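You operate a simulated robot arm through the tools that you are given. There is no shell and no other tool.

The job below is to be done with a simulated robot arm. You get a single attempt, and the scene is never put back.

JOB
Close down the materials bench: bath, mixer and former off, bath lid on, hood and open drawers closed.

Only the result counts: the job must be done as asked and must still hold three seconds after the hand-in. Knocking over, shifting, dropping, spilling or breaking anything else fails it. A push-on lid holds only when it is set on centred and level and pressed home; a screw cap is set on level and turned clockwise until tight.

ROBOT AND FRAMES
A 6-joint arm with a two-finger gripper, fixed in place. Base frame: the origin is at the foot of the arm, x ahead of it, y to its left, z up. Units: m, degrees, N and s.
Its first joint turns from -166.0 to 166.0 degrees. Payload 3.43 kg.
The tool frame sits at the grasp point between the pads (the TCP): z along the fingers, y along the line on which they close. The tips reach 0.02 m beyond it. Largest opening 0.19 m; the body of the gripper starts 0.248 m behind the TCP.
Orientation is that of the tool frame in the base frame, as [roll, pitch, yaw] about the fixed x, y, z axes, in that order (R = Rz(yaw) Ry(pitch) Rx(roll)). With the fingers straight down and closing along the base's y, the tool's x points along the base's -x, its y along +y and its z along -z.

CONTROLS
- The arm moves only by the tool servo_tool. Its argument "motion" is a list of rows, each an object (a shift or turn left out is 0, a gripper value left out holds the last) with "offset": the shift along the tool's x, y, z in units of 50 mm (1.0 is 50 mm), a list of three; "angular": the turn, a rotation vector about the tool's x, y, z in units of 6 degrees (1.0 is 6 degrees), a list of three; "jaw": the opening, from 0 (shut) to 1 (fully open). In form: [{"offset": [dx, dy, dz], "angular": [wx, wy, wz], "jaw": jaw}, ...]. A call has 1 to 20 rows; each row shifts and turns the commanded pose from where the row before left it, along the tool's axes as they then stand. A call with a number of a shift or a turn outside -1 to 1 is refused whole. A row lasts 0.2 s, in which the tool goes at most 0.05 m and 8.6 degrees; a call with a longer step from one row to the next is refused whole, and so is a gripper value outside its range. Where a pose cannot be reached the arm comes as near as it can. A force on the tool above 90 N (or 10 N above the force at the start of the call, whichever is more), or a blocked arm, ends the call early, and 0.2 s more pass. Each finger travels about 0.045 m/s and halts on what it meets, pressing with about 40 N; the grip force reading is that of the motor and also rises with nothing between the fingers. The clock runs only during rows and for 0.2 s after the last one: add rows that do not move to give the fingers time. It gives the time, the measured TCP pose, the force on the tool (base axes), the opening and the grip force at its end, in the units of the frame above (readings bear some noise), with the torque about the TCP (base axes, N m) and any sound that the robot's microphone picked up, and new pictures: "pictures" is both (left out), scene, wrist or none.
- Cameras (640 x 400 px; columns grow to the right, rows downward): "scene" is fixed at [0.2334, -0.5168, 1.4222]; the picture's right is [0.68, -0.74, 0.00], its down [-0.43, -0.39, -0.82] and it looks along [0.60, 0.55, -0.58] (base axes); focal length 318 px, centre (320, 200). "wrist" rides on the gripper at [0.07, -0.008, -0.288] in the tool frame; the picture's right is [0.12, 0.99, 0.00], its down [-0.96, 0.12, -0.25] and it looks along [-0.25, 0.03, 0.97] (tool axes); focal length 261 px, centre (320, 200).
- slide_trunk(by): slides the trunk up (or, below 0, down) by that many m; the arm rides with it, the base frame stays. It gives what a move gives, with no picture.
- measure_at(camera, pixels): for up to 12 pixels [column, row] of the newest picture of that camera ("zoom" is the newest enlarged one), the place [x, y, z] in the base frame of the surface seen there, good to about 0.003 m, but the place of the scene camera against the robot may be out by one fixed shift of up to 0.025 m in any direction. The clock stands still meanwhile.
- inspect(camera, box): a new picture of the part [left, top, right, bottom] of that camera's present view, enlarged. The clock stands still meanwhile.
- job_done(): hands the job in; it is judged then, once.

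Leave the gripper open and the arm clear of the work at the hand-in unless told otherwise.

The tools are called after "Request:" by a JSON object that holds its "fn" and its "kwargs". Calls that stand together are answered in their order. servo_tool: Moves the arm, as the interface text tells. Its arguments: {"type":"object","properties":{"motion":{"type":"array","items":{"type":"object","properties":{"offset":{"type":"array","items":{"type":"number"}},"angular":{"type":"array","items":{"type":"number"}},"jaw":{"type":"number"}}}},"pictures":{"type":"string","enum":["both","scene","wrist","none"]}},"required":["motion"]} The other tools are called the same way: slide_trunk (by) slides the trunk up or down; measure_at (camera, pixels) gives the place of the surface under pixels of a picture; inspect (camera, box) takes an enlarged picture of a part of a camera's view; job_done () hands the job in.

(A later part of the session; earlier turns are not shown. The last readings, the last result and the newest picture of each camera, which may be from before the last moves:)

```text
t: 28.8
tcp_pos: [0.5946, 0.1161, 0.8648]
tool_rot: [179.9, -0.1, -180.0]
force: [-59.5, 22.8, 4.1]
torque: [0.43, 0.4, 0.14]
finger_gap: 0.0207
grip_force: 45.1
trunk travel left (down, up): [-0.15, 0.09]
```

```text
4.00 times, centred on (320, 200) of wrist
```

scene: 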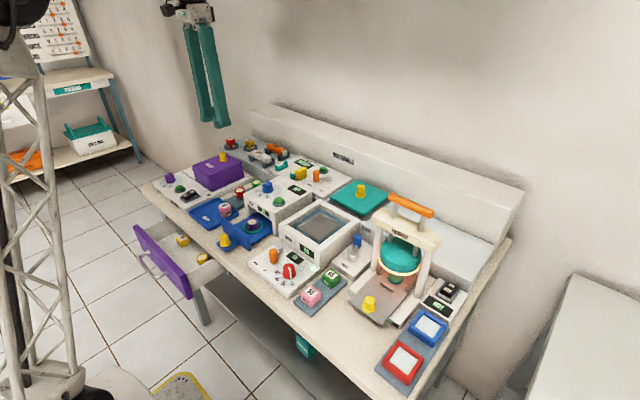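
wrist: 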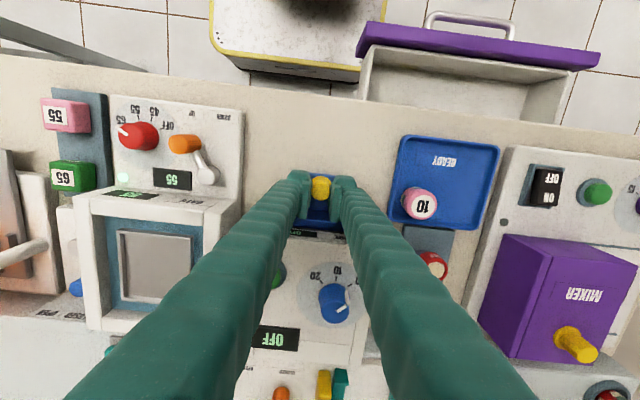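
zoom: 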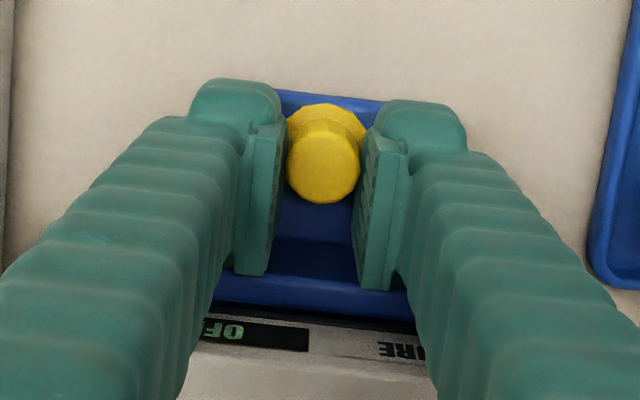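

The fingers are now slipping past the knob, so the drawer has stopped moving. I'll relax, open and rise to inspect whether it is fully closed.

Request:
{"fn": "servo_tool", "kwargs": {"motion": [{"offset": [0.1, 0, 0]}, {"jaw": 0.25}, {}, {}, {"offset": [0, 0, -0.6]}, {"offset": [0.5, 0, -0.8]}, {"offset": [0.6, 0, -0.6]}, {}], "pictures": "both"}}

Request:
{"fn": "inspect", "kwargs": {"camera": "wrist", "box": [260, 170, 380, 280]}}

Request:
{"fn": "inspect", "kwargs": {"camera": "scene", "box": [200, 170, 320, 270]}}

```text
t: 30.6
tcp_pos: [0.5376, 0.1132, 0.9641]
tool_rot: [179.9, 0.0, 180.0]
force: [-0.3, 0.6, -0.1]
torque: [0.0, -0.01, 0.01]
finger_gap: 0.0477
grip_force: 0.0
trunk travel left (down, up): [-0.15, 0.09]
```

scene: 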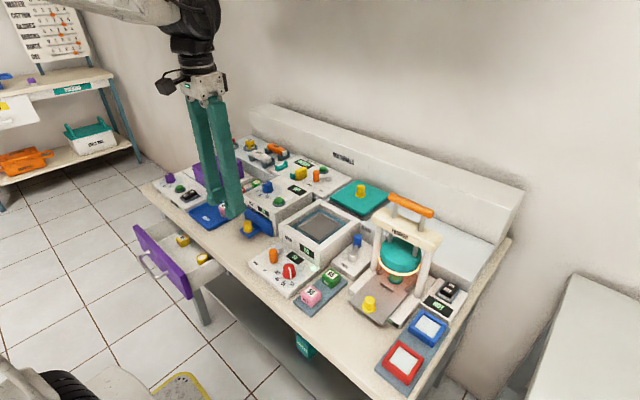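
wrist: 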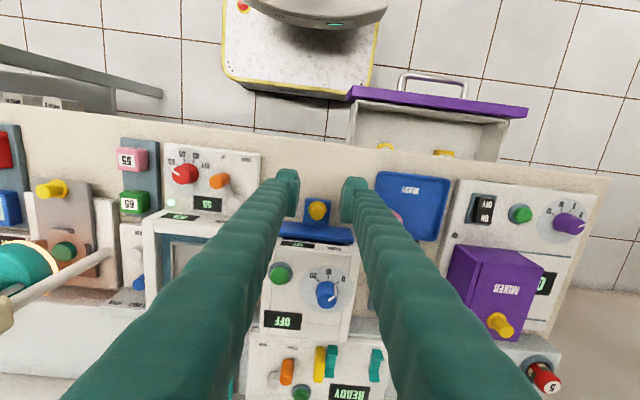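

```text
3.64 times, centred on (320, 225) of wrist
```

zoom: 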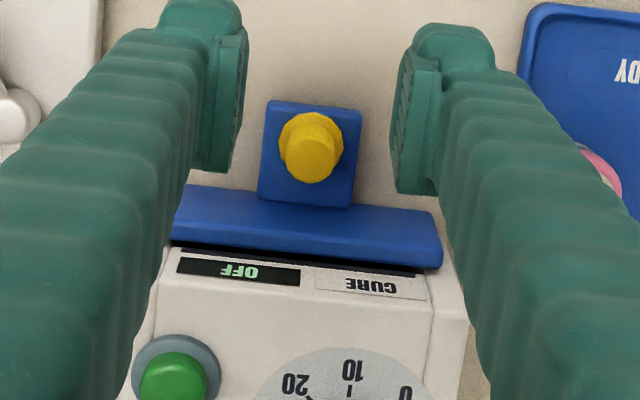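

```text
4.00 times, centred on (260, 220) of scene
```

zoom: 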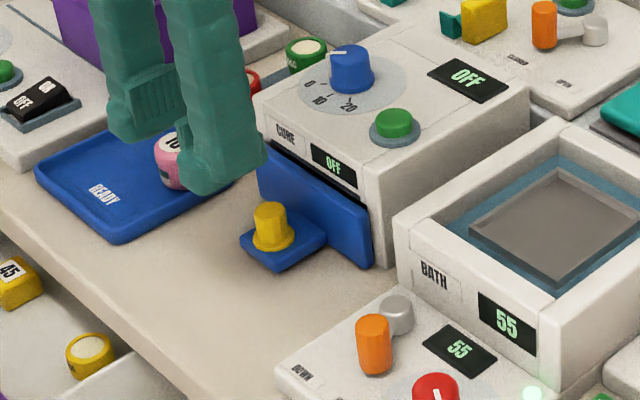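

The drawer looks in. I'll measure the face plate against the unit front to check for any remaining gap.

Request:
{"fn": "measure_at", "kwargs": {"camera": "zoom", "pixels": [[306, 168], [323, 215], [353, 240], [361, 255], [368, 262], [374, 230], [380, 250], [315, 195], [270, 160], [290, 170]]}}

Request:
{"fn": "measure_at", "kwargs": {"camera": "wrist", "pixels": [[318, 207], [315, 225], [340, 230], [320, 239], [318, 244], [345, 243], [348, 246], [330, 248], [320, 247], [345, 238]]}}

```text
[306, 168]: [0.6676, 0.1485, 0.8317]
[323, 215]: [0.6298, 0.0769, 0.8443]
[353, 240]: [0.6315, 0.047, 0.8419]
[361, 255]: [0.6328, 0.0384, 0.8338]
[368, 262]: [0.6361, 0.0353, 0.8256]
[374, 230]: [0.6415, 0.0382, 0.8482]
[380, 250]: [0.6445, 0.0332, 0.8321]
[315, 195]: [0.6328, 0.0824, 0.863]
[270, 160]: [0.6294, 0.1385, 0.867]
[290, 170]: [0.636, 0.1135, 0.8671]
```

```text
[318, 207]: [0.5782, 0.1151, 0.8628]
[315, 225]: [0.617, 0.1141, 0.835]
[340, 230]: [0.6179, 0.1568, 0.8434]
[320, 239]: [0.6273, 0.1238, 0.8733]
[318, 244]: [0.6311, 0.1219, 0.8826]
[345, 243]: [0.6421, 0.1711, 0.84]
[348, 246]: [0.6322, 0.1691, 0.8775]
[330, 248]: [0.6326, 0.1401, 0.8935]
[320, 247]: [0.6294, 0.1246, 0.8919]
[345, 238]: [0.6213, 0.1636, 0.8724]
```

Plate back edge and unit front agree to within about 3 mm. To be sure it is home, I'll shut the fingers, go down in front of the knob and push it squarely from the front.

Request:
{"fn": "servo_tool", "kwargs": {"motion": [{"jaw": 0, "offset": [0.2, 0.05, 0]}, {}, {}, {}, {"offset": [0, 0, 0.9]}, {"offset": [0, 0, 0.9]}, {"offset": [0, 0, 0.22]}, {"offset": [-0.2, 0, 0]}, {"offset": [-0.1, 0, 0]}, {"offset": [-0.06, 0, 0]}, {"offset": [-0.06, 0, 0]}, {"offset": [-0.06, 0, 0]}, {}], "pictures": "wrist"}}

```text
t: 33.4
tcp_pos: [0.5508, 0.1167, 0.863]
tool_rot: [-180.0, 0.0, 180.0]
force: [0.5, -0.8, -0.4]
torque: [-0.01, 0.0, 0.0]
finger_gap: 0.0
grip_force: 34.1
trunk travel left (down, up): [-0.15, 0.09]
```

wrist: 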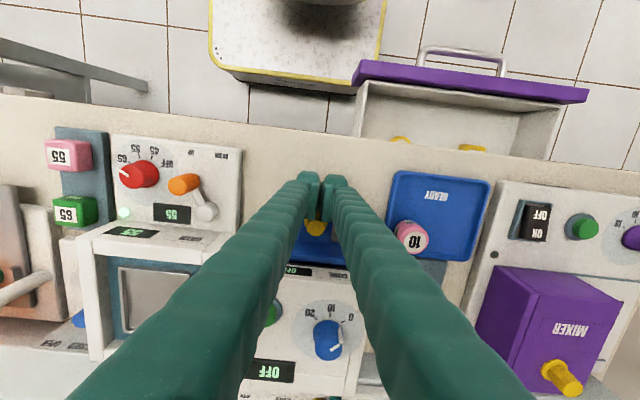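

No contact yet at x 0.551. I'll go on forward in 3 mm steps.

Request:
{"fn": "servo_tool", "kwargs": {"motion": [{"offset": [-0.06, 0, 0]}, {"offset": [-0.06, 0, 0]}, {"offset": [-0.06, 0, 0]}, {}], "pictures": "wrist"}}

```text
t: 34.4
tcp_pos: [0.5573, 0.1151, 0.8627]
tool_rot: [179.9, -0.2, 180.0]
force: [-42.0, -5.6, -1.0]
torque: [0.0, 0.39, -0.26]
finger_gap: 0.006
grip_force: 34.5
trunk travel left (down, up): [-0.15, 0.09]
```

wrist: 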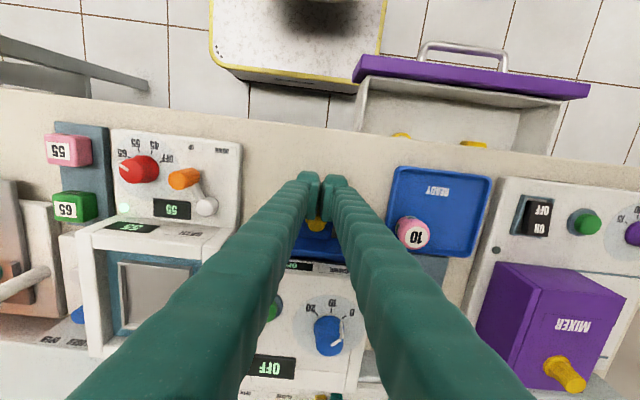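

Contact, 42 N. Another 4 mm to confirm it is solid.

Request:
{"fn": "servo_tool", "kwargs": {"motion": [{"offset": [-0.04, 0, 0]}, {"offset": [-0.04, 0, 0]}, {}], "pictures": "wrist"}}

Request:
{"fn": "inspect", "kwargs": {"camera": "scene", "box": [200, 170, 320, 270]}}

```text
t: 35.2
tcp_pos: [0.557, 0.1161, 0.863]
tool_rot: [-179.9, -0.5, -180.0]
force: [-85.8, 4.5, 4.1]
torque: [0.11, 0.57, -0.18]
finger_gap: 0.0057
grip_force: 34.5
trunk travel left (down, up): [-0.15, 0.09]
```

wrist: 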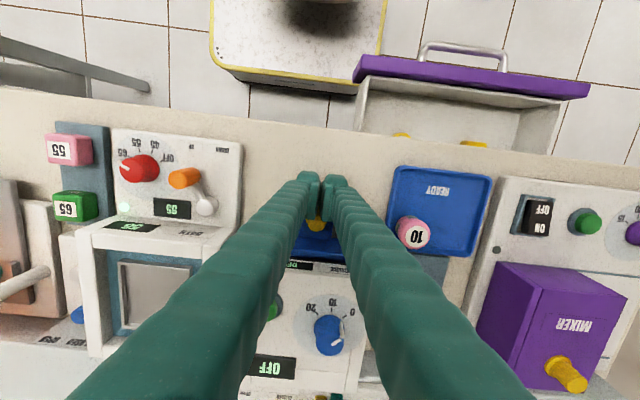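

```text
4.00 times, centred on (260, 220) of scene
```

zoom: 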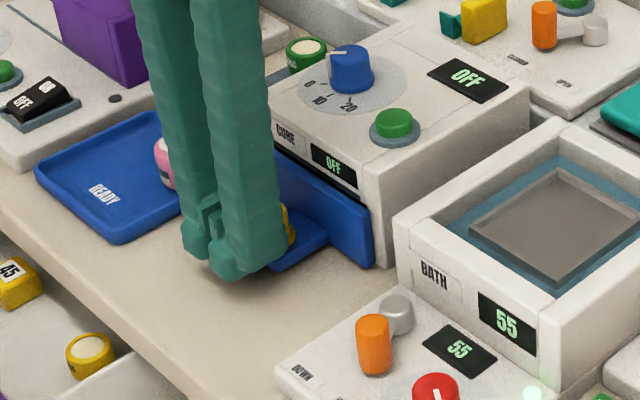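

It doesn't move at 86 N, so the cure drawer is fully closed. I'll back off, rise, and move in front of the purple bench drawer's handle (about (0.35, 0.30)) to measure it.

Request:
{"fn": "servo_tool", "kwargs": {"motion": [{"offset": [0.3, 0, 0]}, {"offset": [0.3, 0, 0]}, {"offset": [0, 0, -0.9]}, {"offset": [0, 0, -0.9]}, {"offset": [0.5, 0.62, -0.4]}, {"offset": [0.7, 0.62, -0.2]}, {"offset": [0.7, 0.62, 0]}, {"offset": [0.7, 0.62, 0]}, {"offset": [0.7, 0.62, 0]}, {"offset": [0.7, 0.62, 0]}, {}], "pictures": "both"}}

```text
t: 37.6
tcp_pos: [0.3314, 0.3021, 0.9835]
tool_rot: [180.0, -0.1, -180.0]
force: [0.6, -0.2, -0.4]
torque: [0.02, 0.04, 0.0]
finger_gap: 0.0
grip_force: 34.3
trunk travel left (down, up): [-0.15, 0.09]
```

scene: 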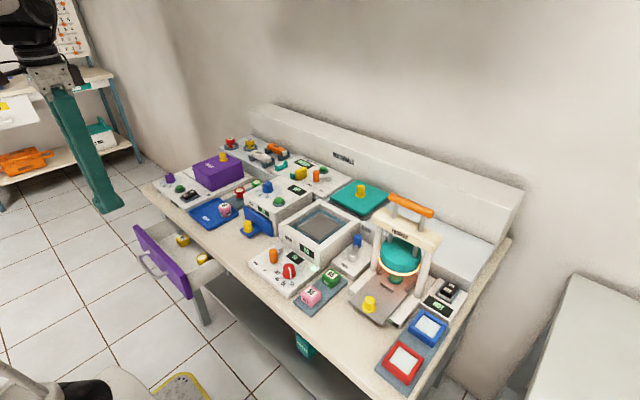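
wrist: 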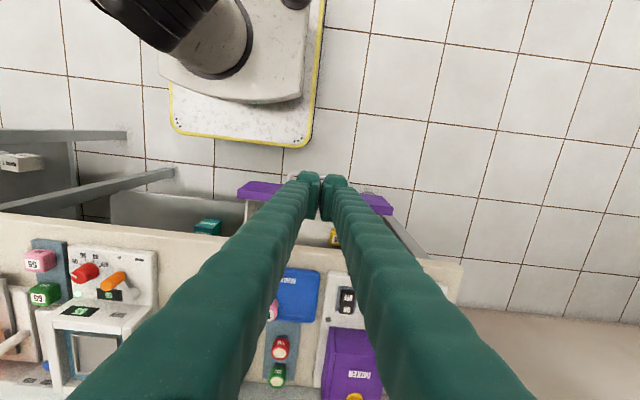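

The drawer front runs from (240,188) to (390,208) and the fingers hide the handle. I'll measure its visible parts and the bench edge.

Request:
{"fn": "measure_at", "kwargs": {"camera": "wrist", "pixels": [[245, 187], [270, 187], [386, 204], [375, 200], [292, 178], [367, 190], [240, 240], [440, 265], [285, 235], [300, 205], [250, 215], [405, 230]]}}

Request:
{"fn": "measure_at", "kwargs": {"camera": "scene", "pixels": [[140, 257], [146, 250], [155, 272], [172, 276], [189, 271], [140, 228], [185, 296], [160, 250], [183, 239], [204, 258], [212, 270], [205, 285]]}}

Request:
{"fn": "inspect", "kwargs": {"camera": "wrist", "box": [220, 150, 420, 290]}}

```text
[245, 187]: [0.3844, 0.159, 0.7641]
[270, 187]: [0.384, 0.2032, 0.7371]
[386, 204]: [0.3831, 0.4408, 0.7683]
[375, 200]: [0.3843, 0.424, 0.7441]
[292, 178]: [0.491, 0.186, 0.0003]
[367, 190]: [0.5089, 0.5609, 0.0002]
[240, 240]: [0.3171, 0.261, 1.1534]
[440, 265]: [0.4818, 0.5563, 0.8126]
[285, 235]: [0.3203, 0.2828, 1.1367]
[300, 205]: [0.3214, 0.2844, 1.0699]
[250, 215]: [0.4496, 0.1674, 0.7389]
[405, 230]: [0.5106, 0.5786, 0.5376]
```

```text
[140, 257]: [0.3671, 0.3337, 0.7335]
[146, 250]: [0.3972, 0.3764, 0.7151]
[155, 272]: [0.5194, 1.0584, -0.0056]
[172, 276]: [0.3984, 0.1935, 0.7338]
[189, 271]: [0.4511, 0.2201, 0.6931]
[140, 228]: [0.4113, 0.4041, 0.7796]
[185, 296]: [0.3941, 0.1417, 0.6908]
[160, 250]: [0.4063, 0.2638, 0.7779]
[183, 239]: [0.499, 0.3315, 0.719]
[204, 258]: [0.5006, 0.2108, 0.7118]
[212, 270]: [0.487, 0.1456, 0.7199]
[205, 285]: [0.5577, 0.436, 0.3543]
```

```text
2.86 times, centred on (320, 220) of wrist
```

zoom: 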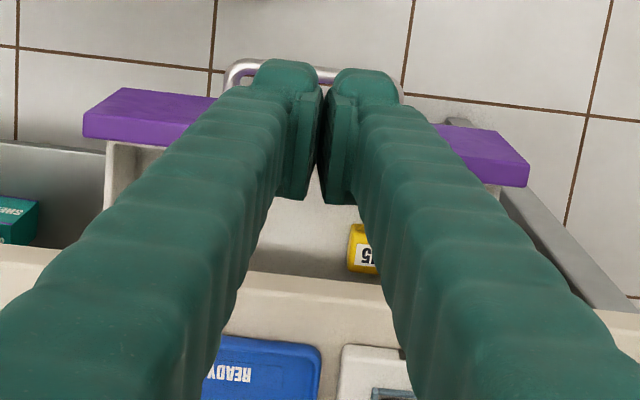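

The handle bar is at x≈0.35, y≈0.30, z≈0.742, and the panel spans y 0.16–0.44 with its front at x 0.384. I'll back off to x 0.285, go down to TCP z 0.737 in front of the bar, and then approach it.

Request:
{"fn": "servo_tool", "kwargs": {"motion": [{"offset": [0.92, -0.04, 0]}, {"offset": [0, 0, 0.95]}, {"offset": [0, 0, 0.95]}, {"offset": [0, 0, 0.95]}, {"offset": [0, 0, 0.95]}, {"offset": [0, 0, 0.95]}, {"offset": [0, 0, 0.18]}, {}], "pictures": "both"}}

Request:
{"fn": "inspect", "kwargs": {"camera": "wrist", "box": [220, 150, 420, 290]}}

```text
t: 39.4
tcp_pos: [0.2899, 0.299, 0.7384]
tool_rot: [180.0, 0.0, 180.0]
force: [-0.3, 0.1, -0.1]
torque: [0.04, -0.01, -0.01]
finger_gap: 0.0003
grip_force: 33.9
trunk travel left (down, up): [-0.15, 0.09]
```

scene: 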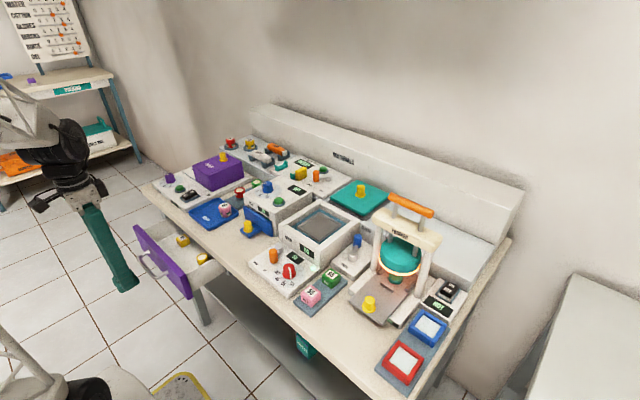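
wrist: 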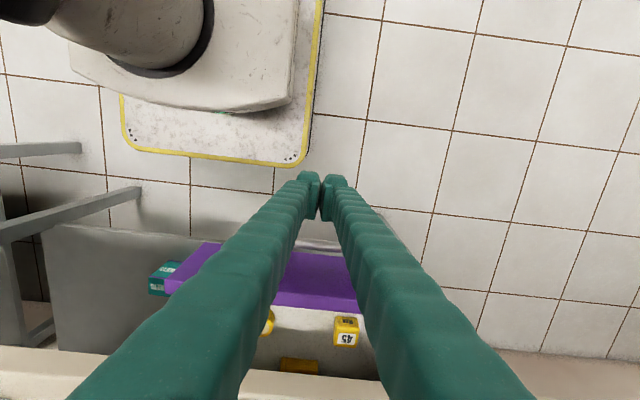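

```text
2.86 times, centred on (320, 220) of wrist
```

zoom: 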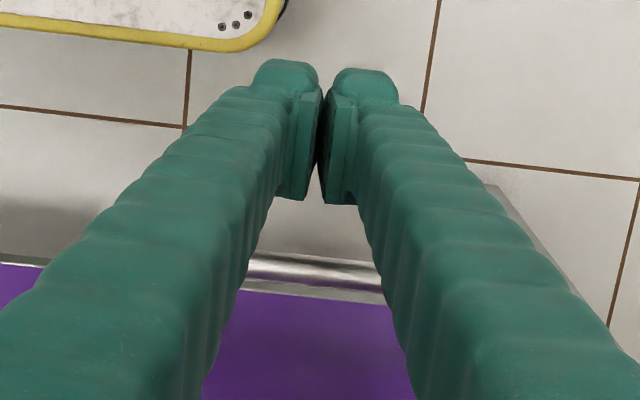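

The handle bar shows behind the fingers near (320,243). I'll measure it.

Request:
{"fn": "measure_at", "kwargs": {"camera": "wrist", "pixels": [[312, 243], [330, 246], [320, 255], [320, 262], [300, 330], [346, 330], [268, 325], [225, 260]]}}

```text
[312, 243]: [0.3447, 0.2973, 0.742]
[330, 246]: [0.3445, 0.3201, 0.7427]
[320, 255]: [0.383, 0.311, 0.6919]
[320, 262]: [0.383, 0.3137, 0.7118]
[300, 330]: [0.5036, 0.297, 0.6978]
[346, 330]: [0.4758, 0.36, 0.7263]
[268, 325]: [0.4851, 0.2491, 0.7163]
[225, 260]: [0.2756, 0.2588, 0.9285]
```

The bar is at (0.345, 0.30–0.32, z 0.742), and the fingertips reach to 0.718, so they will meet it. I'll push forward slowly, 5 mm per step, so the drawer's contents stay put.

Request:
{"fn": "servo_tool", "kwargs": {"motion": [{"offset": [-0.2, 0, 0]}, {"offset": [-0.2, 0, 0]}, {"offset": [-0.1, 0, 0]}, {"offset": [-0.1, 0, 0]}, {"offset": [-0.1, 0, 0]}, {"offset": [-0.1, 0, 0]}, {"offset": [-0.1, 0, 0]}, {"offset": [-0.1, 0, 0]}, {"offset": [-0.1, 0, 0]}, {"offset": [-0.1, 0, 0]}, {}], "pictures": "both"}}

```text
t: 41.8
tcp_pos: [0.3484, 0.2992, 0.7348]
tool_rot: [-180.0, 0.0, -180.0]
force: [-0.5, 0.6, -1.2]
torque: [0.01, 0.03, -0.01]
finger_gap: 0.0002
grip_force: 33.9
trunk travel left (down, up): [-0.15, 0.09]
```

scene: 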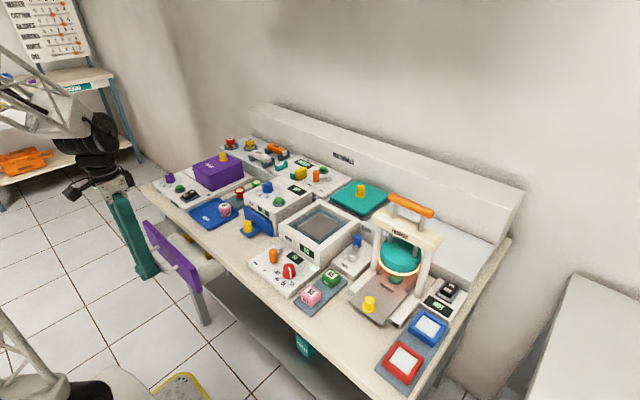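
wrist: 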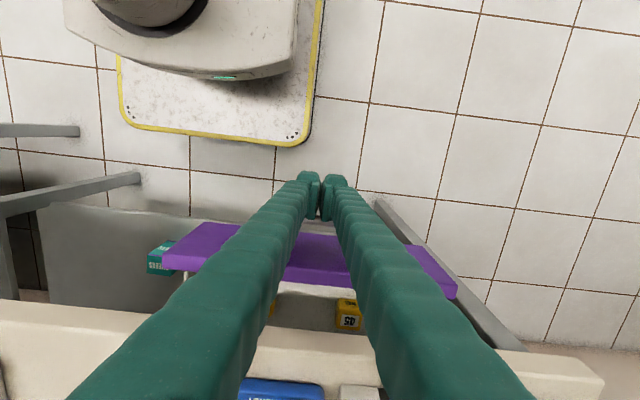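

The drawer is moving with hardly any force and its contents sit still. Continuing.

Request:
{"fn": "servo_tool", "kwargs": {"motion": [{"offset": [-0.1, 0, 0]}, {"offset": [-0.1, 0, 0]}, {"offset": [-0.1, 0, 0]}, {"offset": [-0.1, 0, 0]}, {"offset": [-0.1, 0, 0]}, {"offset": [-0.1, 0, 0]}, {"offset": [-0.1, 0, 0]}, {"offset": [-0.1, 0, 0]}, {"offset": [-0.1, 0, 0]}, {"offset": [-0.1, 0, 0]}, {}], "pictures": "both"}}

```text
t: 44.2
tcp_pos: [0.3987, 0.2988, 0.7362]
tool_rot: [180.0, 0.0, 180.0]
force: [-1.8, 0.4, -1.4]
torque: [-0.06, 0.01, -0.01]
finger_gap: 0.0
grip_force: 34.5
trunk travel left (down, up): [-0.15, 0.09]
```

scene: 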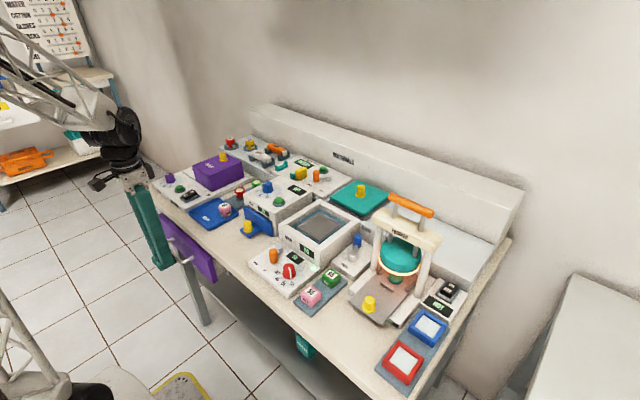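
wrist: 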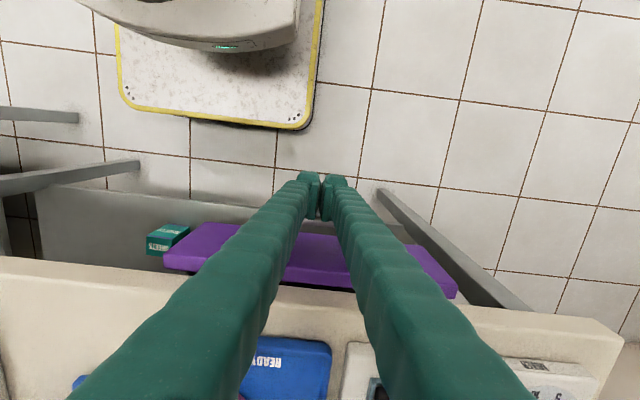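

Still light, with a small gap left. I'll push on until I feel the stop.

Request:
{"fn": "servo_tool", "kwargs": {"motion": [{"offset": [-0.1, 0, 0]}, {"offset": [-0.1, 0, 0]}, {"offset": [-0.1, 0, 0]}, {"offset": [-0.08, 0, 0]}, {"offset": [-0.06, 0, 0]}, {}], "pictures": "both"}}

```text
t: 45.6
tcp_pos: [0.4219, 0.2992, 0.736]
tool_rot: [-179.9, 0.0, -179.9]
force: [-1.4, -0.2, -0.9]
torque: [0.0, 0.02, -0.01]
finger_gap: 0.0002
grip_force: 33.9
trunk travel left (down, up): [-0.15, 0.09]
```

scene: 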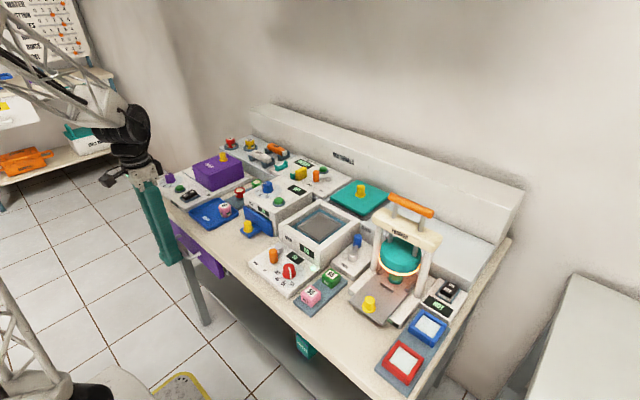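
wrist: 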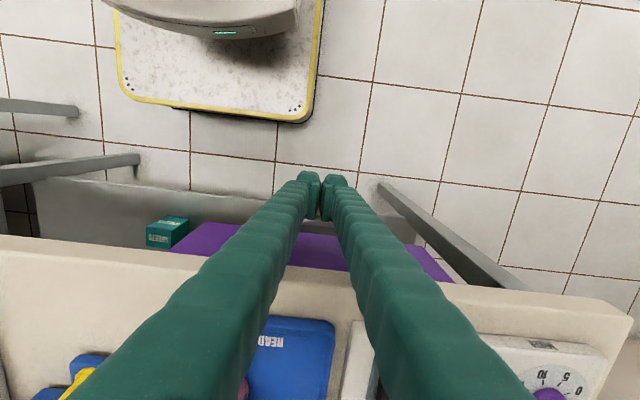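

No stop yet. Continuing in 4 mm steps.

Request:
{"fn": "servo_tool", "kwargs": {"motion": [{"offset": [-0.08, 0, 0]}, {"offset": [-0.08, 0, 0]}, {"offset": [-0.08, 0, 0]}, {"offset": [-0.08, 0, 0]}, {}], "pictures": "both"}}

Request:
{"fn": "inspect", "kwargs": {"camera": "scene", "box": [130, 190, 250, 310]}}

```text
t: 46.8
tcp_pos: [0.4339, 0.2999, 0.7359]
tool_rot: [-179.9, -0.1, -180.0]
force: [-53.2, 8.8, -11.6]
torque: [0.05, 0.32, 0.5]
finger_gap: 0.0058
grip_force: 34.4
trunk travel left (down, up): [-0.15, 0.09]
```

scene: 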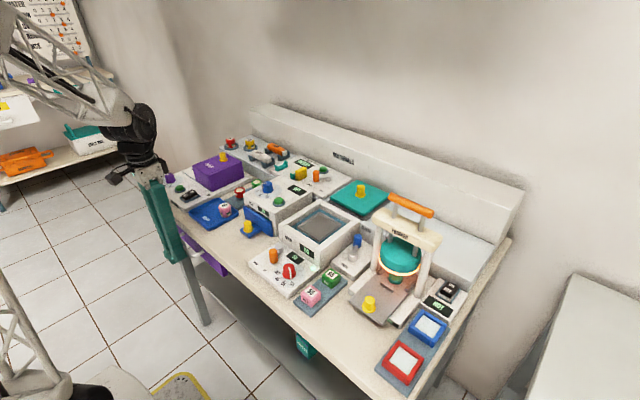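
wrist: 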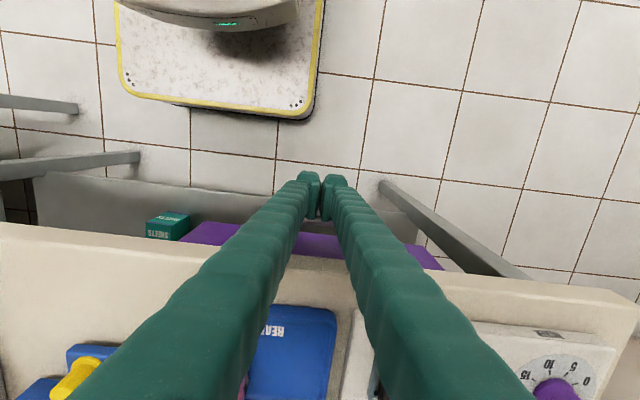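

```text
3.33 times, centred on (190, 250) of scene
```

zoom: 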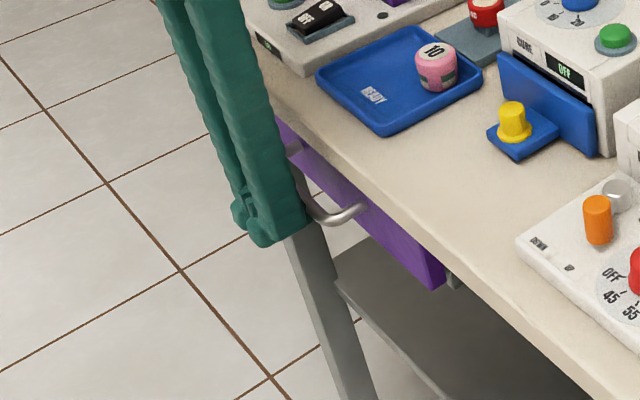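

A stop at −53 N. I'll press 3 mm more to confirm it is solid.

Request:
{"fn": "servo_tool", "kwargs": {"motion": [{"offset": [-0.04, 0, 0]}, {"offset": [-0.02, 0, 0]}, {}], "pictures": "none"}}

```text
t: 47.4
tcp_pos: [0.436, 0.2946, 0.7328]
tool_rot: [-179.6, -0.7, 179.6]
force: [-24.1, -0.4, -26.2]
torque: [-0.41, 0.44, -0.19]
finger_gap: 0.006
grip_force: 34.6
trunk travel left (down, up): [-0.15, 0.09]
stopped in row 3: the force on the tool passed its limit at 92 N (the readings are from after the stop); the commanded pose is now the measured one
```

The drawer is solid against its stop. I'll back off and rise, then check it stays shut.

Request:
{"fn": "servo_tool", "kwargs": {"motion": [{"offset": [0.2, 0, 0]}, {"offset": [0.6, 0, 0]}, {"offset": [1, 0, 0]}, {"offset": [0, 0, -1]}, {"offset": [0, 0, -1]}, {"offset": [0, 0, -1]}, {"offset": [0, 0, -1]}, {"offset": [0, 0, -1]}, {"offset": [0, 0, -1]}, {}], "pictures": "both"}}

Request:
{"fn": "inspect", "kwargs": {"camera": "scene", "box": [130, 190, 250, 310]}}

```text
t: 49.6
tcp_pos: [0.3503, 0.2979, 1.0345]
tool_rot: [-179.9, -0.4, 179.7]
force: [-0.9, 0.2, -0.2]
torque: [0.02, 0.01, 0.0]
finger_gap: 0.0
grip_force: 34.6
trunk travel left (down, up): [-0.15, 0.09]
```

scene: 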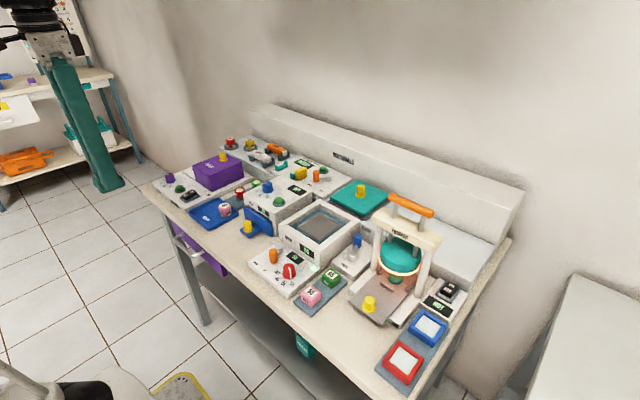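
wrist: 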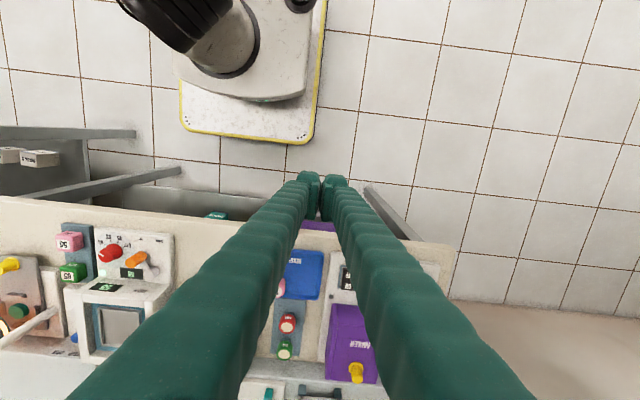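

```text
3.33 times, centred on (190, 250) of scene
```

zoom: 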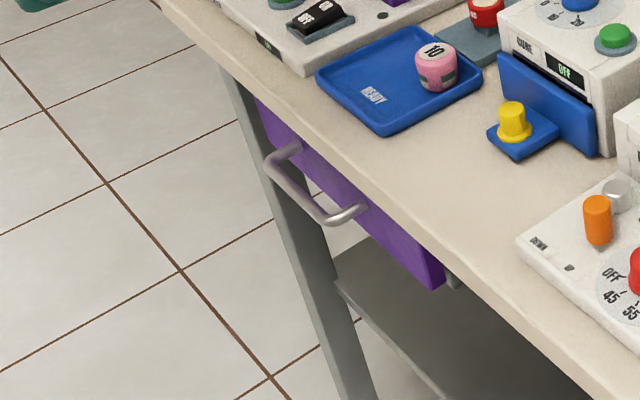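

The bench drawer is shut. Next is the red bath knob: I'll move in front of it, staying high, to look at its pointer and labels.

Request:
{"fn": "servo_tool", "kwargs": {"motion": [{"offset": [-0.12, -0.845, 0.06]}, {"offset": [-0.12, -0.845, 0.06]}, {"offset": [-0.12, -0.845, 0.06]}, {"offset": [-0.12, -0.845, 0.06]}, {"offset": [-0.12, -0.845, 0.06]}, {"offset": [-0.12, -0.845, 0.06]}, {"offset": [-0.12, -0.845, 0.06]}, {"offset": [-0.12, -0.845, 0.06]}, {"offset": [-0.12, -0.845, 0.06]}, {}], "pictures": "wrist"}}

Request:
{"fn": "inspect", "kwargs": {"camera": "wrist", "box": [250, 200, 420, 320]}}

Request:
{"fn": "inspect", "kwargs": {"camera": "scene", "box": [240, 230, 350, 310]}}

```text
t: 51.8
tcp_pos: [0.4011, -0.0816, 1.0108]
tool_rot: [-179.8, -0.3, 179.8]
force: [-0.7, 0.0, 0.1]
torque: [-0.02, -0.01, 0.02]
finger_gap: 0.0
grip_force: 34.9
trunk travel left (down, up): [-0.15, 0.09]
```

wrist: 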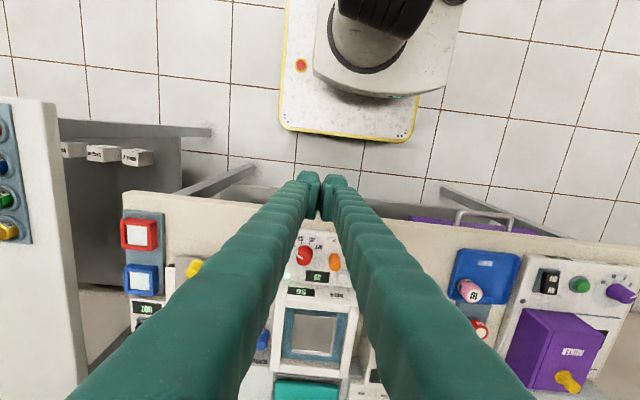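

```text
3.33 times, centred on (335, 260) of wrist
```

zoom: 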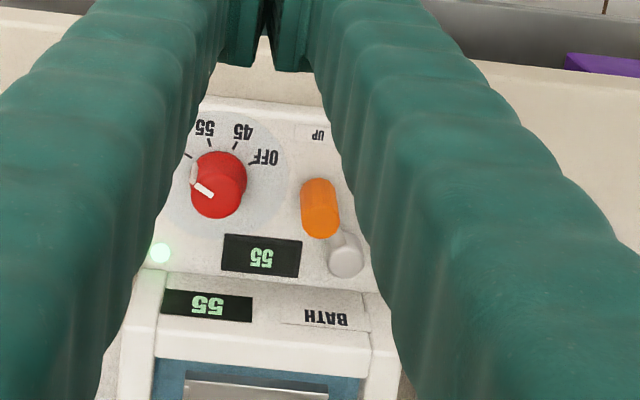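

```text
5.00 times, centred on (295, 270) of scene
```

zoom: 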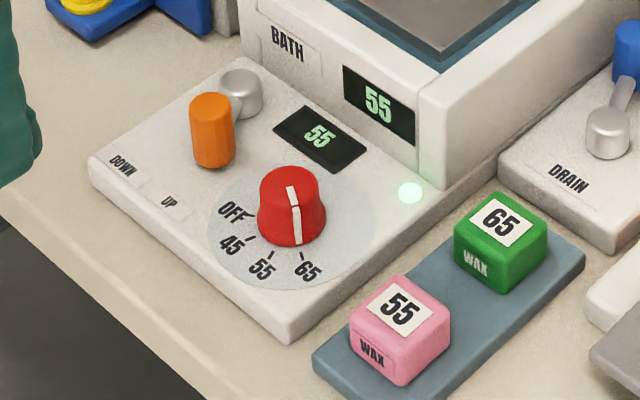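

The pointer seems to be at 65 while the display reads 55, and the labels run OFF, 45, 55, 65 counter-clockwise seen from above. So OFF needs a clockwise turn. I'll open the fingers halfway and hover over the knob for a clear view of its ticks.

Request:
{"fn": "servo_tool", "kwargs": {"motion": [{"offset": [-0.75, 0, 0.1], "jaw": 0.5}, {"offset": [-0.75, 0, 0.1]}, {"offset": [-0.75, 0, 0.1]}, {"offset": [-0.75, 0, 0.1]}, {}, {}, {}], "pictures": "wrist"}}

Request:
{"fn": "inspect", "kwargs": {"camera": "wrist", "box": [260, 120, 380, 220]}}

```text
t: 53.4
tcp_pos: [0.5501, -0.0804, 0.9886]
tool_rot: [-179.8, -0.5, 179.9]
force: [0.4, 0.5, -0.1]
torque: [0.01, 0.03, 0.02]
finger_gap: 0.095
grip_force: 0.1
trunk travel left (down, up): [-0.15, 0.09]
```

wrist: 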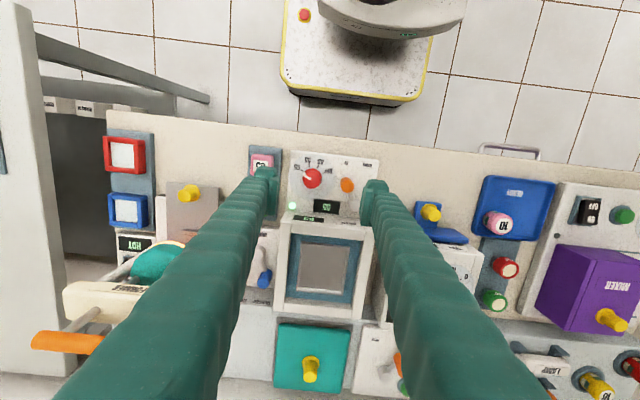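

```text
4.00 times, centred on (320, 170) of wrist
```

zoom: 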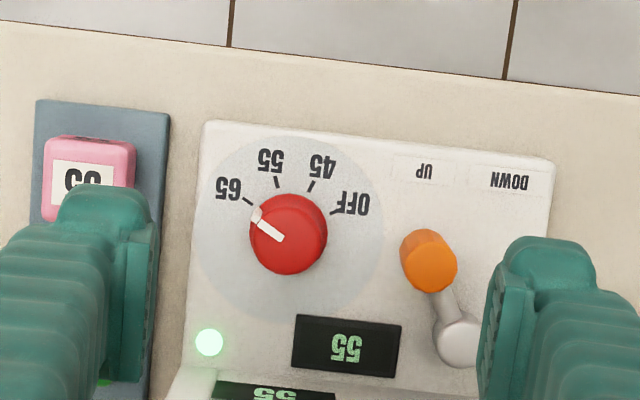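

The pointer is at 65. The ticks are visible, so I'll measure the knob centre and tick positions to get exact angles.

Request:
{"fn": "measure_at", "kwargs": {"camera": "zoom", "pixels": [[247, 202], [276, 182], [312, 186], [337, 211], [288, 235], [268, 228], [256, 214], [200, 230], [380, 230], [290, 315], [429, 255], [300, 262]]}}

```text
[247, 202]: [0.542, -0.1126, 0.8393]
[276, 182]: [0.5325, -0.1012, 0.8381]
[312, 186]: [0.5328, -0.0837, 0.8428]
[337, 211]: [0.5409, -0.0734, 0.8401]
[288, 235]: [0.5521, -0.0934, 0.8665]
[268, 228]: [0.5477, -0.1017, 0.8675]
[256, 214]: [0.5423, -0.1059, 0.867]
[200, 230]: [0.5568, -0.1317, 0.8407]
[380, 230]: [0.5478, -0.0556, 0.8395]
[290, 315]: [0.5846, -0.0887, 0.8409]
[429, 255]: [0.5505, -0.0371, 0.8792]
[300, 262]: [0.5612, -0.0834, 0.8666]
```

The knob's axis is at about (0.5525, −0.0935), top z 0.867, and 65 to OFF is about 120° clockwise. The orange lever stands only about 0.045 m away. So I'll narrow the gap to 0.05 m, centre over the knob, and pre-turn 60° counter-clockwise while still high.

Request:
{"fn": "servo_tool", "kwargs": {"motion": [{"offset": [-0.05, -0.26, 0], "jaw": 0.26}, {"angular": [0, 0, -1]}, {"angular": [0, 0, -1]}, {"angular": [0, 0, -1]}, {"angular": [0, 0, -1]}, {"angular": [0, 0, -1]}, {"angular": [0, 0, -1]}, {"angular": [0, 0, -1]}, {"angular": [0, 0, -1]}, {"angular": [0, 0, -1]}, {"angular": [0, 0, -1]}, {}], "pictures": "both"}}

Request:
{"fn": "inspect", "kwargs": {"camera": "wrist", "box": [250, 120, 390, 240]}}

```text
t: 56.0
tcp_pos: [0.5545, -0.0944, 0.9881]
tool_rot: [179.7, -0.4, -120.1]
force: [0.3, -0.4, 1.0]
torque: [0.0, 0.01, 0.0]
finger_gap: 0.0494
grip_force: 0.1
trunk travel left (down, up): [-0.15, 0.09]
```

scene: 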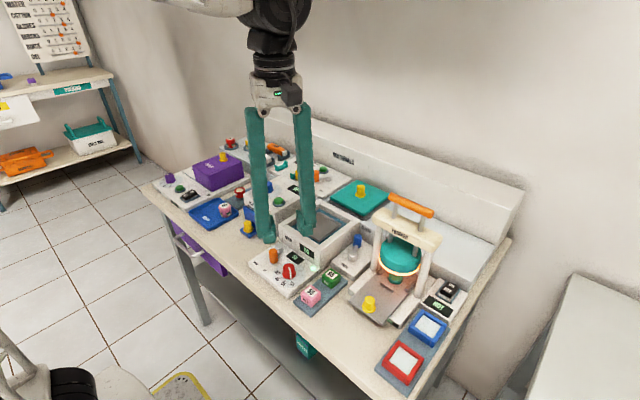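
wrist: 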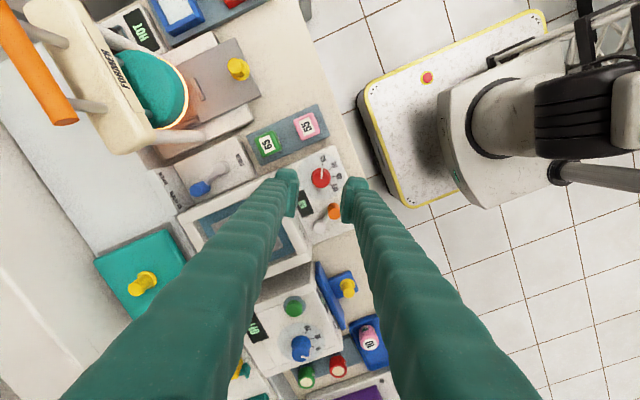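

```text
3.33 times, centred on (320, 180) of wrist
```

zoom: 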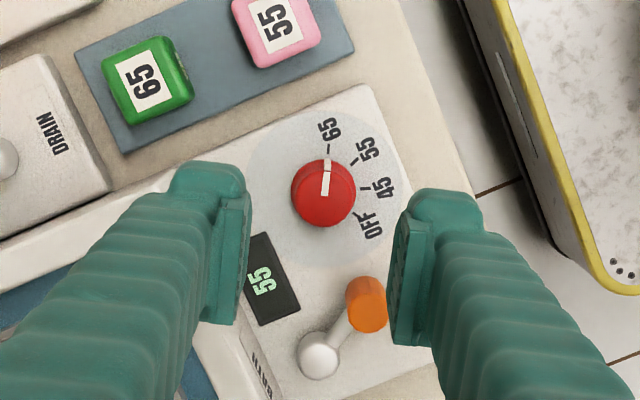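

The pre-turn worked. The wrist now sees the knob pointing straight at 65. I'll measure the knob again plus the heights of the former's head and handle.

Request:
{"fn": "measure_at", "kwargs": {"camera": "wrist", "pixels": [[318, 180], [321, 186], [315, 183], [322, 178], [318, 170], [115, 85], [35, 70], [60, 100], [335, 209], [140, 283], [118, 70], [143, 30]]}}

```text
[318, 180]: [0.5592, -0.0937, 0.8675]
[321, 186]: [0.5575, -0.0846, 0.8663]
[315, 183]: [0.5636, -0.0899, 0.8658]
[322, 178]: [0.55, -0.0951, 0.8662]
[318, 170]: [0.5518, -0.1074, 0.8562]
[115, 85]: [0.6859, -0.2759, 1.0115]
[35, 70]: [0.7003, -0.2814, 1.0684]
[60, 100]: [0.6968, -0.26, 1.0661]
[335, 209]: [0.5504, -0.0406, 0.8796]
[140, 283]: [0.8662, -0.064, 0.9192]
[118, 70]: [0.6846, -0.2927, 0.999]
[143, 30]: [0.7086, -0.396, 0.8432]
```

The knob is at about (0.5535, −0.092). I'll go down to TCP z 0.866 and grip it.

Request:
{"fn": "servo_tool", "kwargs": {"motion": [{"offset": [-0.024, 0.038, 0.8]}, {"offset": [0, 0, 0.8]}, {"offset": [0, 0, 0.6]}, {"offset": [0, 0, 0.24]}, {"jaw": 0}, {}, {}, {}, {}], "pictures": "wrist"}}

```text
t: 58.0
tcp_pos: [0.5528, -0.0934, 0.8683]
tool_rot: [179.8, -0.4, -120.2]
force: [-4.4, 1.3, -5.6]
torque: [0.02, 0.01, 0.01]
finger_gap: 0.0276
grip_force: 44.5
trunk travel left (down, up): [-0.15, 0.09]
```

wrist: 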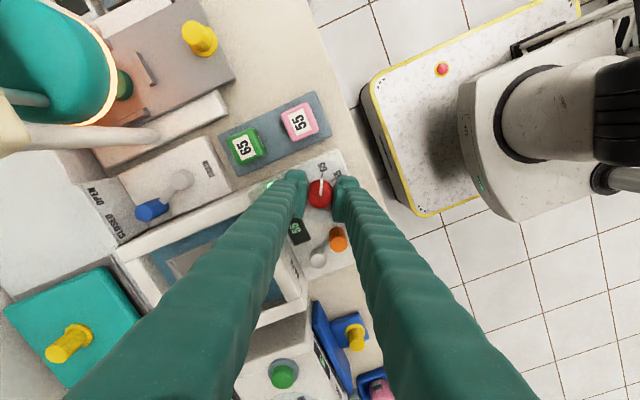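

The knob is gripped with low side force. Now I'll turn it clockwise 60° and check.

Request:
{"fn": "servo_tool", "kwargs": {"motion": [{"angular": [0, 0, 1]}, {"angular": [0, 0, 1]}, {"angular": [0, 0, 1]}, {"angular": [0, 0, 1]}, {"angular": [0, 0, 1]}, {"angular": [0, 0, 1]}, {"angular": [0, 0, 1]}, {"angular": [0, 0, 1]}, {"angular": [0, 0, 1]}, {"angular": [0, 0, 1]}, {}], "pictures": "wrist"}}

Request:
{"fn": "inspect", "kwargs": {"camera": "wrist", "box": [260, 130, 380, 250]}}

```text
t: 60.4
tcp_pos: [0.5524, -0.0946, 0.8661]
tool_rot: [-179.8, -0.4, 179.6]
force: [-17.9, -2.1, 14.6]
torque: [-0.19, 0.6, -0.03]
finger_gap: 0.0274
grip_force: 45.0
trunk travel left (down, up): [-0.15, 0.09]
```

wrist: 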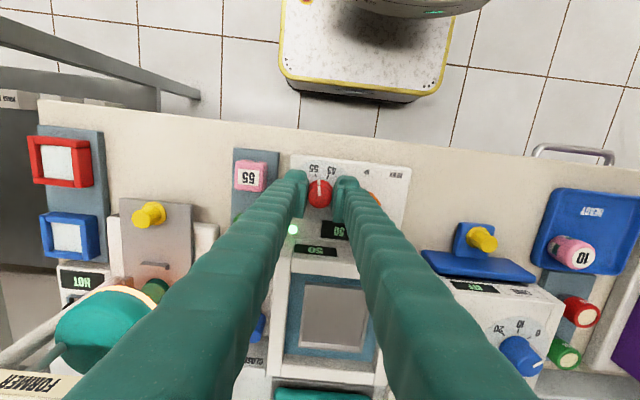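

```text
3.33 times, centred on (320, 190) of wrist
```

zoom: 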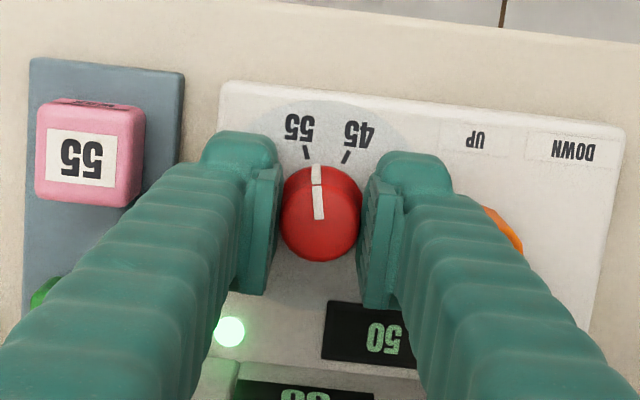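

The knob turns cleanly; the pointer is between 55 and 45 and the display shows 50. Another 60° clockwise.

Request:
{"fn": "servo_tool", "kwargs": {"motion": [{"angular": [0, 0, 1]}, {"angular": [0, 0, 1]}, {"angular": [0, 0, 1]}, {"angular": [0, 0, 1]}, {"angular": [0, 0, 1]}, {"angular": [0, 0, 1]}, {"angular": [0, 0, 1]}, {"angular": [0, 0, 1]}, {"angular": [0, 0, 1]}, {"angular": [0, 0, 1]}, {}], "pictures": "both"}}

Request:
{"fn": "inspect", "kwargs": {"camera": "wrist", "box": [260, 130, 380, 250]}}

Request:
{"fn": "inspect", "kwargs": {"camera": "scene", "box": [240, 230, 350, 310]}}

```text
t: 62.8
tcp_pos: [0.5521, -0.096, 0.8678]
tool_rot: [-179.5, 0.0, 119.8]
force: [2.4, -9.4, 12.3]
torque: [-0.03, 0.03, 0.0]
finger_gap: 0.0271
grip_force: 45.3
trunk travel left (down, up): [-0.15, 0.09]
```

scene: 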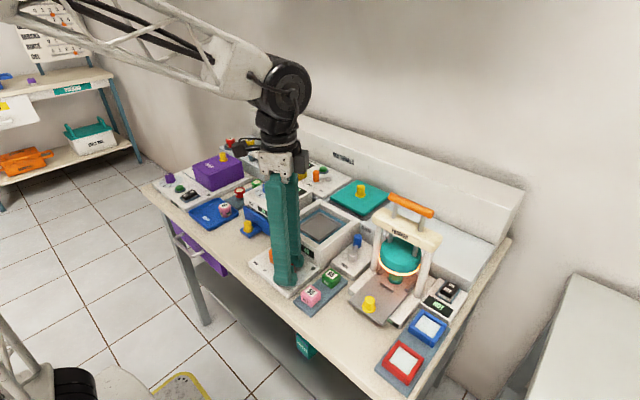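
wrist: 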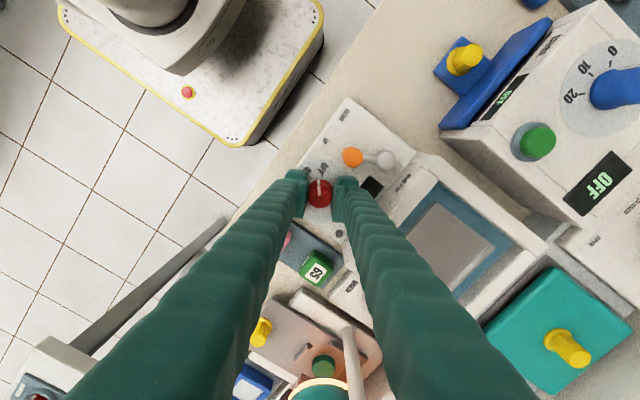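

```text
3.33 times, centred on (320, 190) of wrist
```

zoom: 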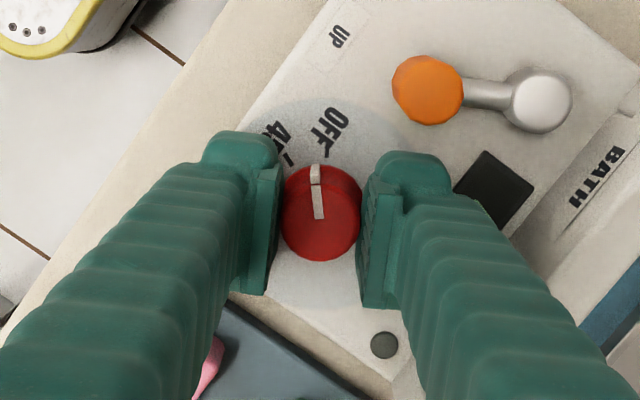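

```text
5.00 times, centred on (295, 270) of scene
```

zoom: 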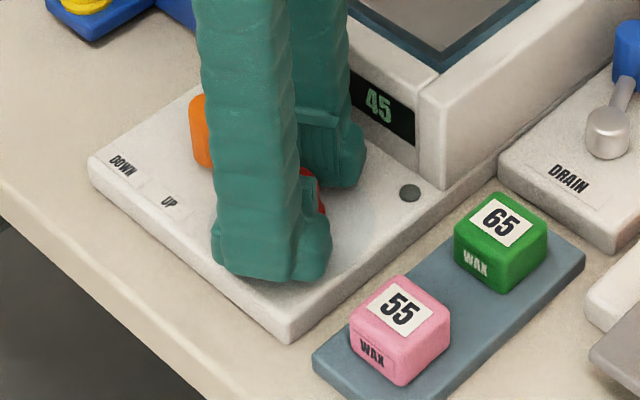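

The indicator lamp is out and the set-display is dark: the bath is off. The pointer is still a few degrees short of the OFF tick, so I'll add about 6°, watching torque.

Request:
{"fn": "servo_tool", "kwargs": {"motion": [{"angular": [0, 0, 0.5]}, {"angular": [0, 0, 0.5]}, {}], "pictures": "wrist"}}

Request:
{"fn": "inspect", "kwargs": {"camera": "wrist", "box": [260, 130, 380, 250]}}

```text
t: 63.6
tcp_pos: [0.5526, -0.0951, 0.8661]
tool_rot: [-179.6, 0.0, 113.7]
force: [-1.8, -14.8, 14.8]
torque: [-0.11, 0.0, -0.01]
finger_gap: 0.0273
grip_force: 45.1
trunk travel left (down, up): [-0.15, 0.09]
```

wrist: 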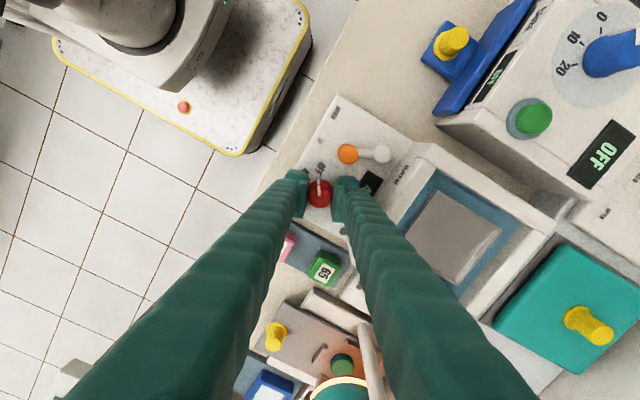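

```text
3.33 times, centred on (320, 190) of wrist
```

zoom: 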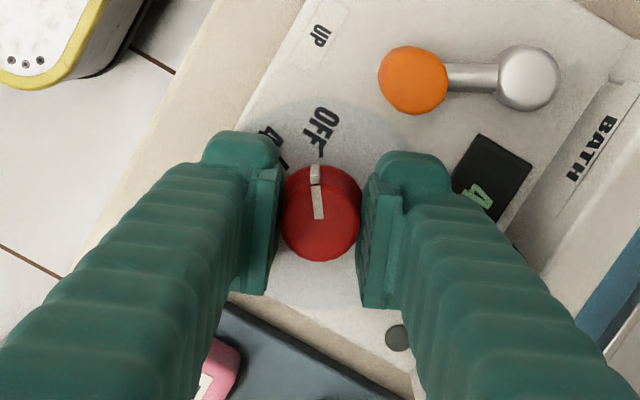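

The pointer is now on OFF and the lamp is dark. I'll add 3°, release with a small opening, and rise to verify.

Request:
{"fn": "servo_tool", "kwargs": {"motion": [{"angular": [0, 0, 0.5]}, {}, {"jaw": 0.24}, {}, {}, {"offset": [0, 0, -0.4]}, {"offset": [0, 0, -1]}, {"offset": [0, 0, -1]}, {}], "pictures": "both"}}

Request:
{"fn": "inspect", "kwargs": {"camera": "wrist", "box": [250, 120, 400, 240]}}

Request:
{"fn": "inspect", "kwargs": {"camera": "scene", "box": [240, 200, 350, 310]}}

```text
t: 65.6
tcp_pos: [0.5537, -0.0927, 0.987]
tool_rot: [-179.5, 0.0, 110.8]
force: [-0.6, 0.6, -0.4]
torque: [0.0, 0.01, 0.01]
finger_gap: 0.0457
grip_force: 0.0
trunk travel left (down, up): [-0.15, 0.09]
```

scene: 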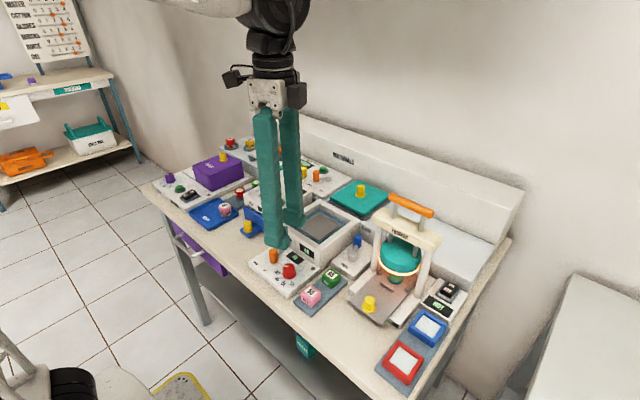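
wrist: 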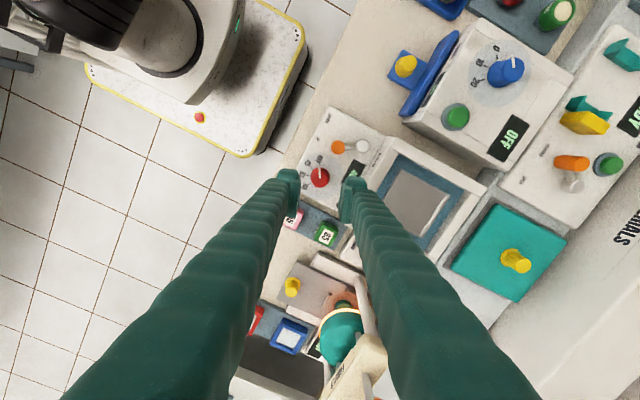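

```text
3.33 times, centred on (325, 180) of wrist
```

zoom: 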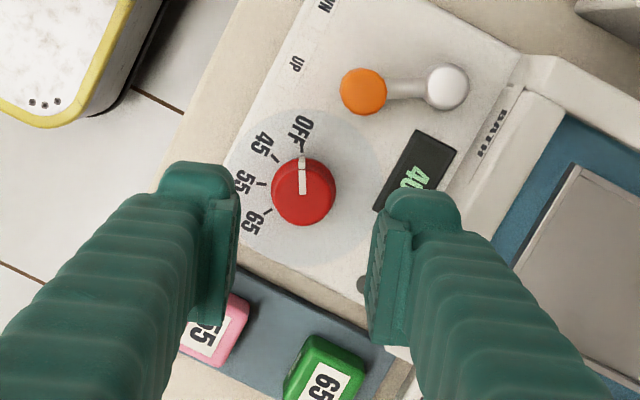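

```text
3.64 times, centred on (295, 255) of scene
```

zoom: 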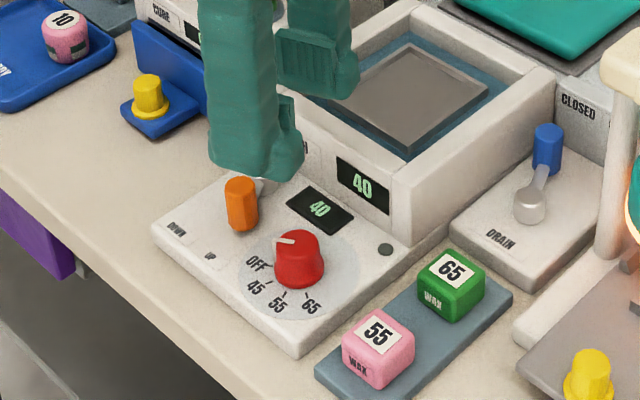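

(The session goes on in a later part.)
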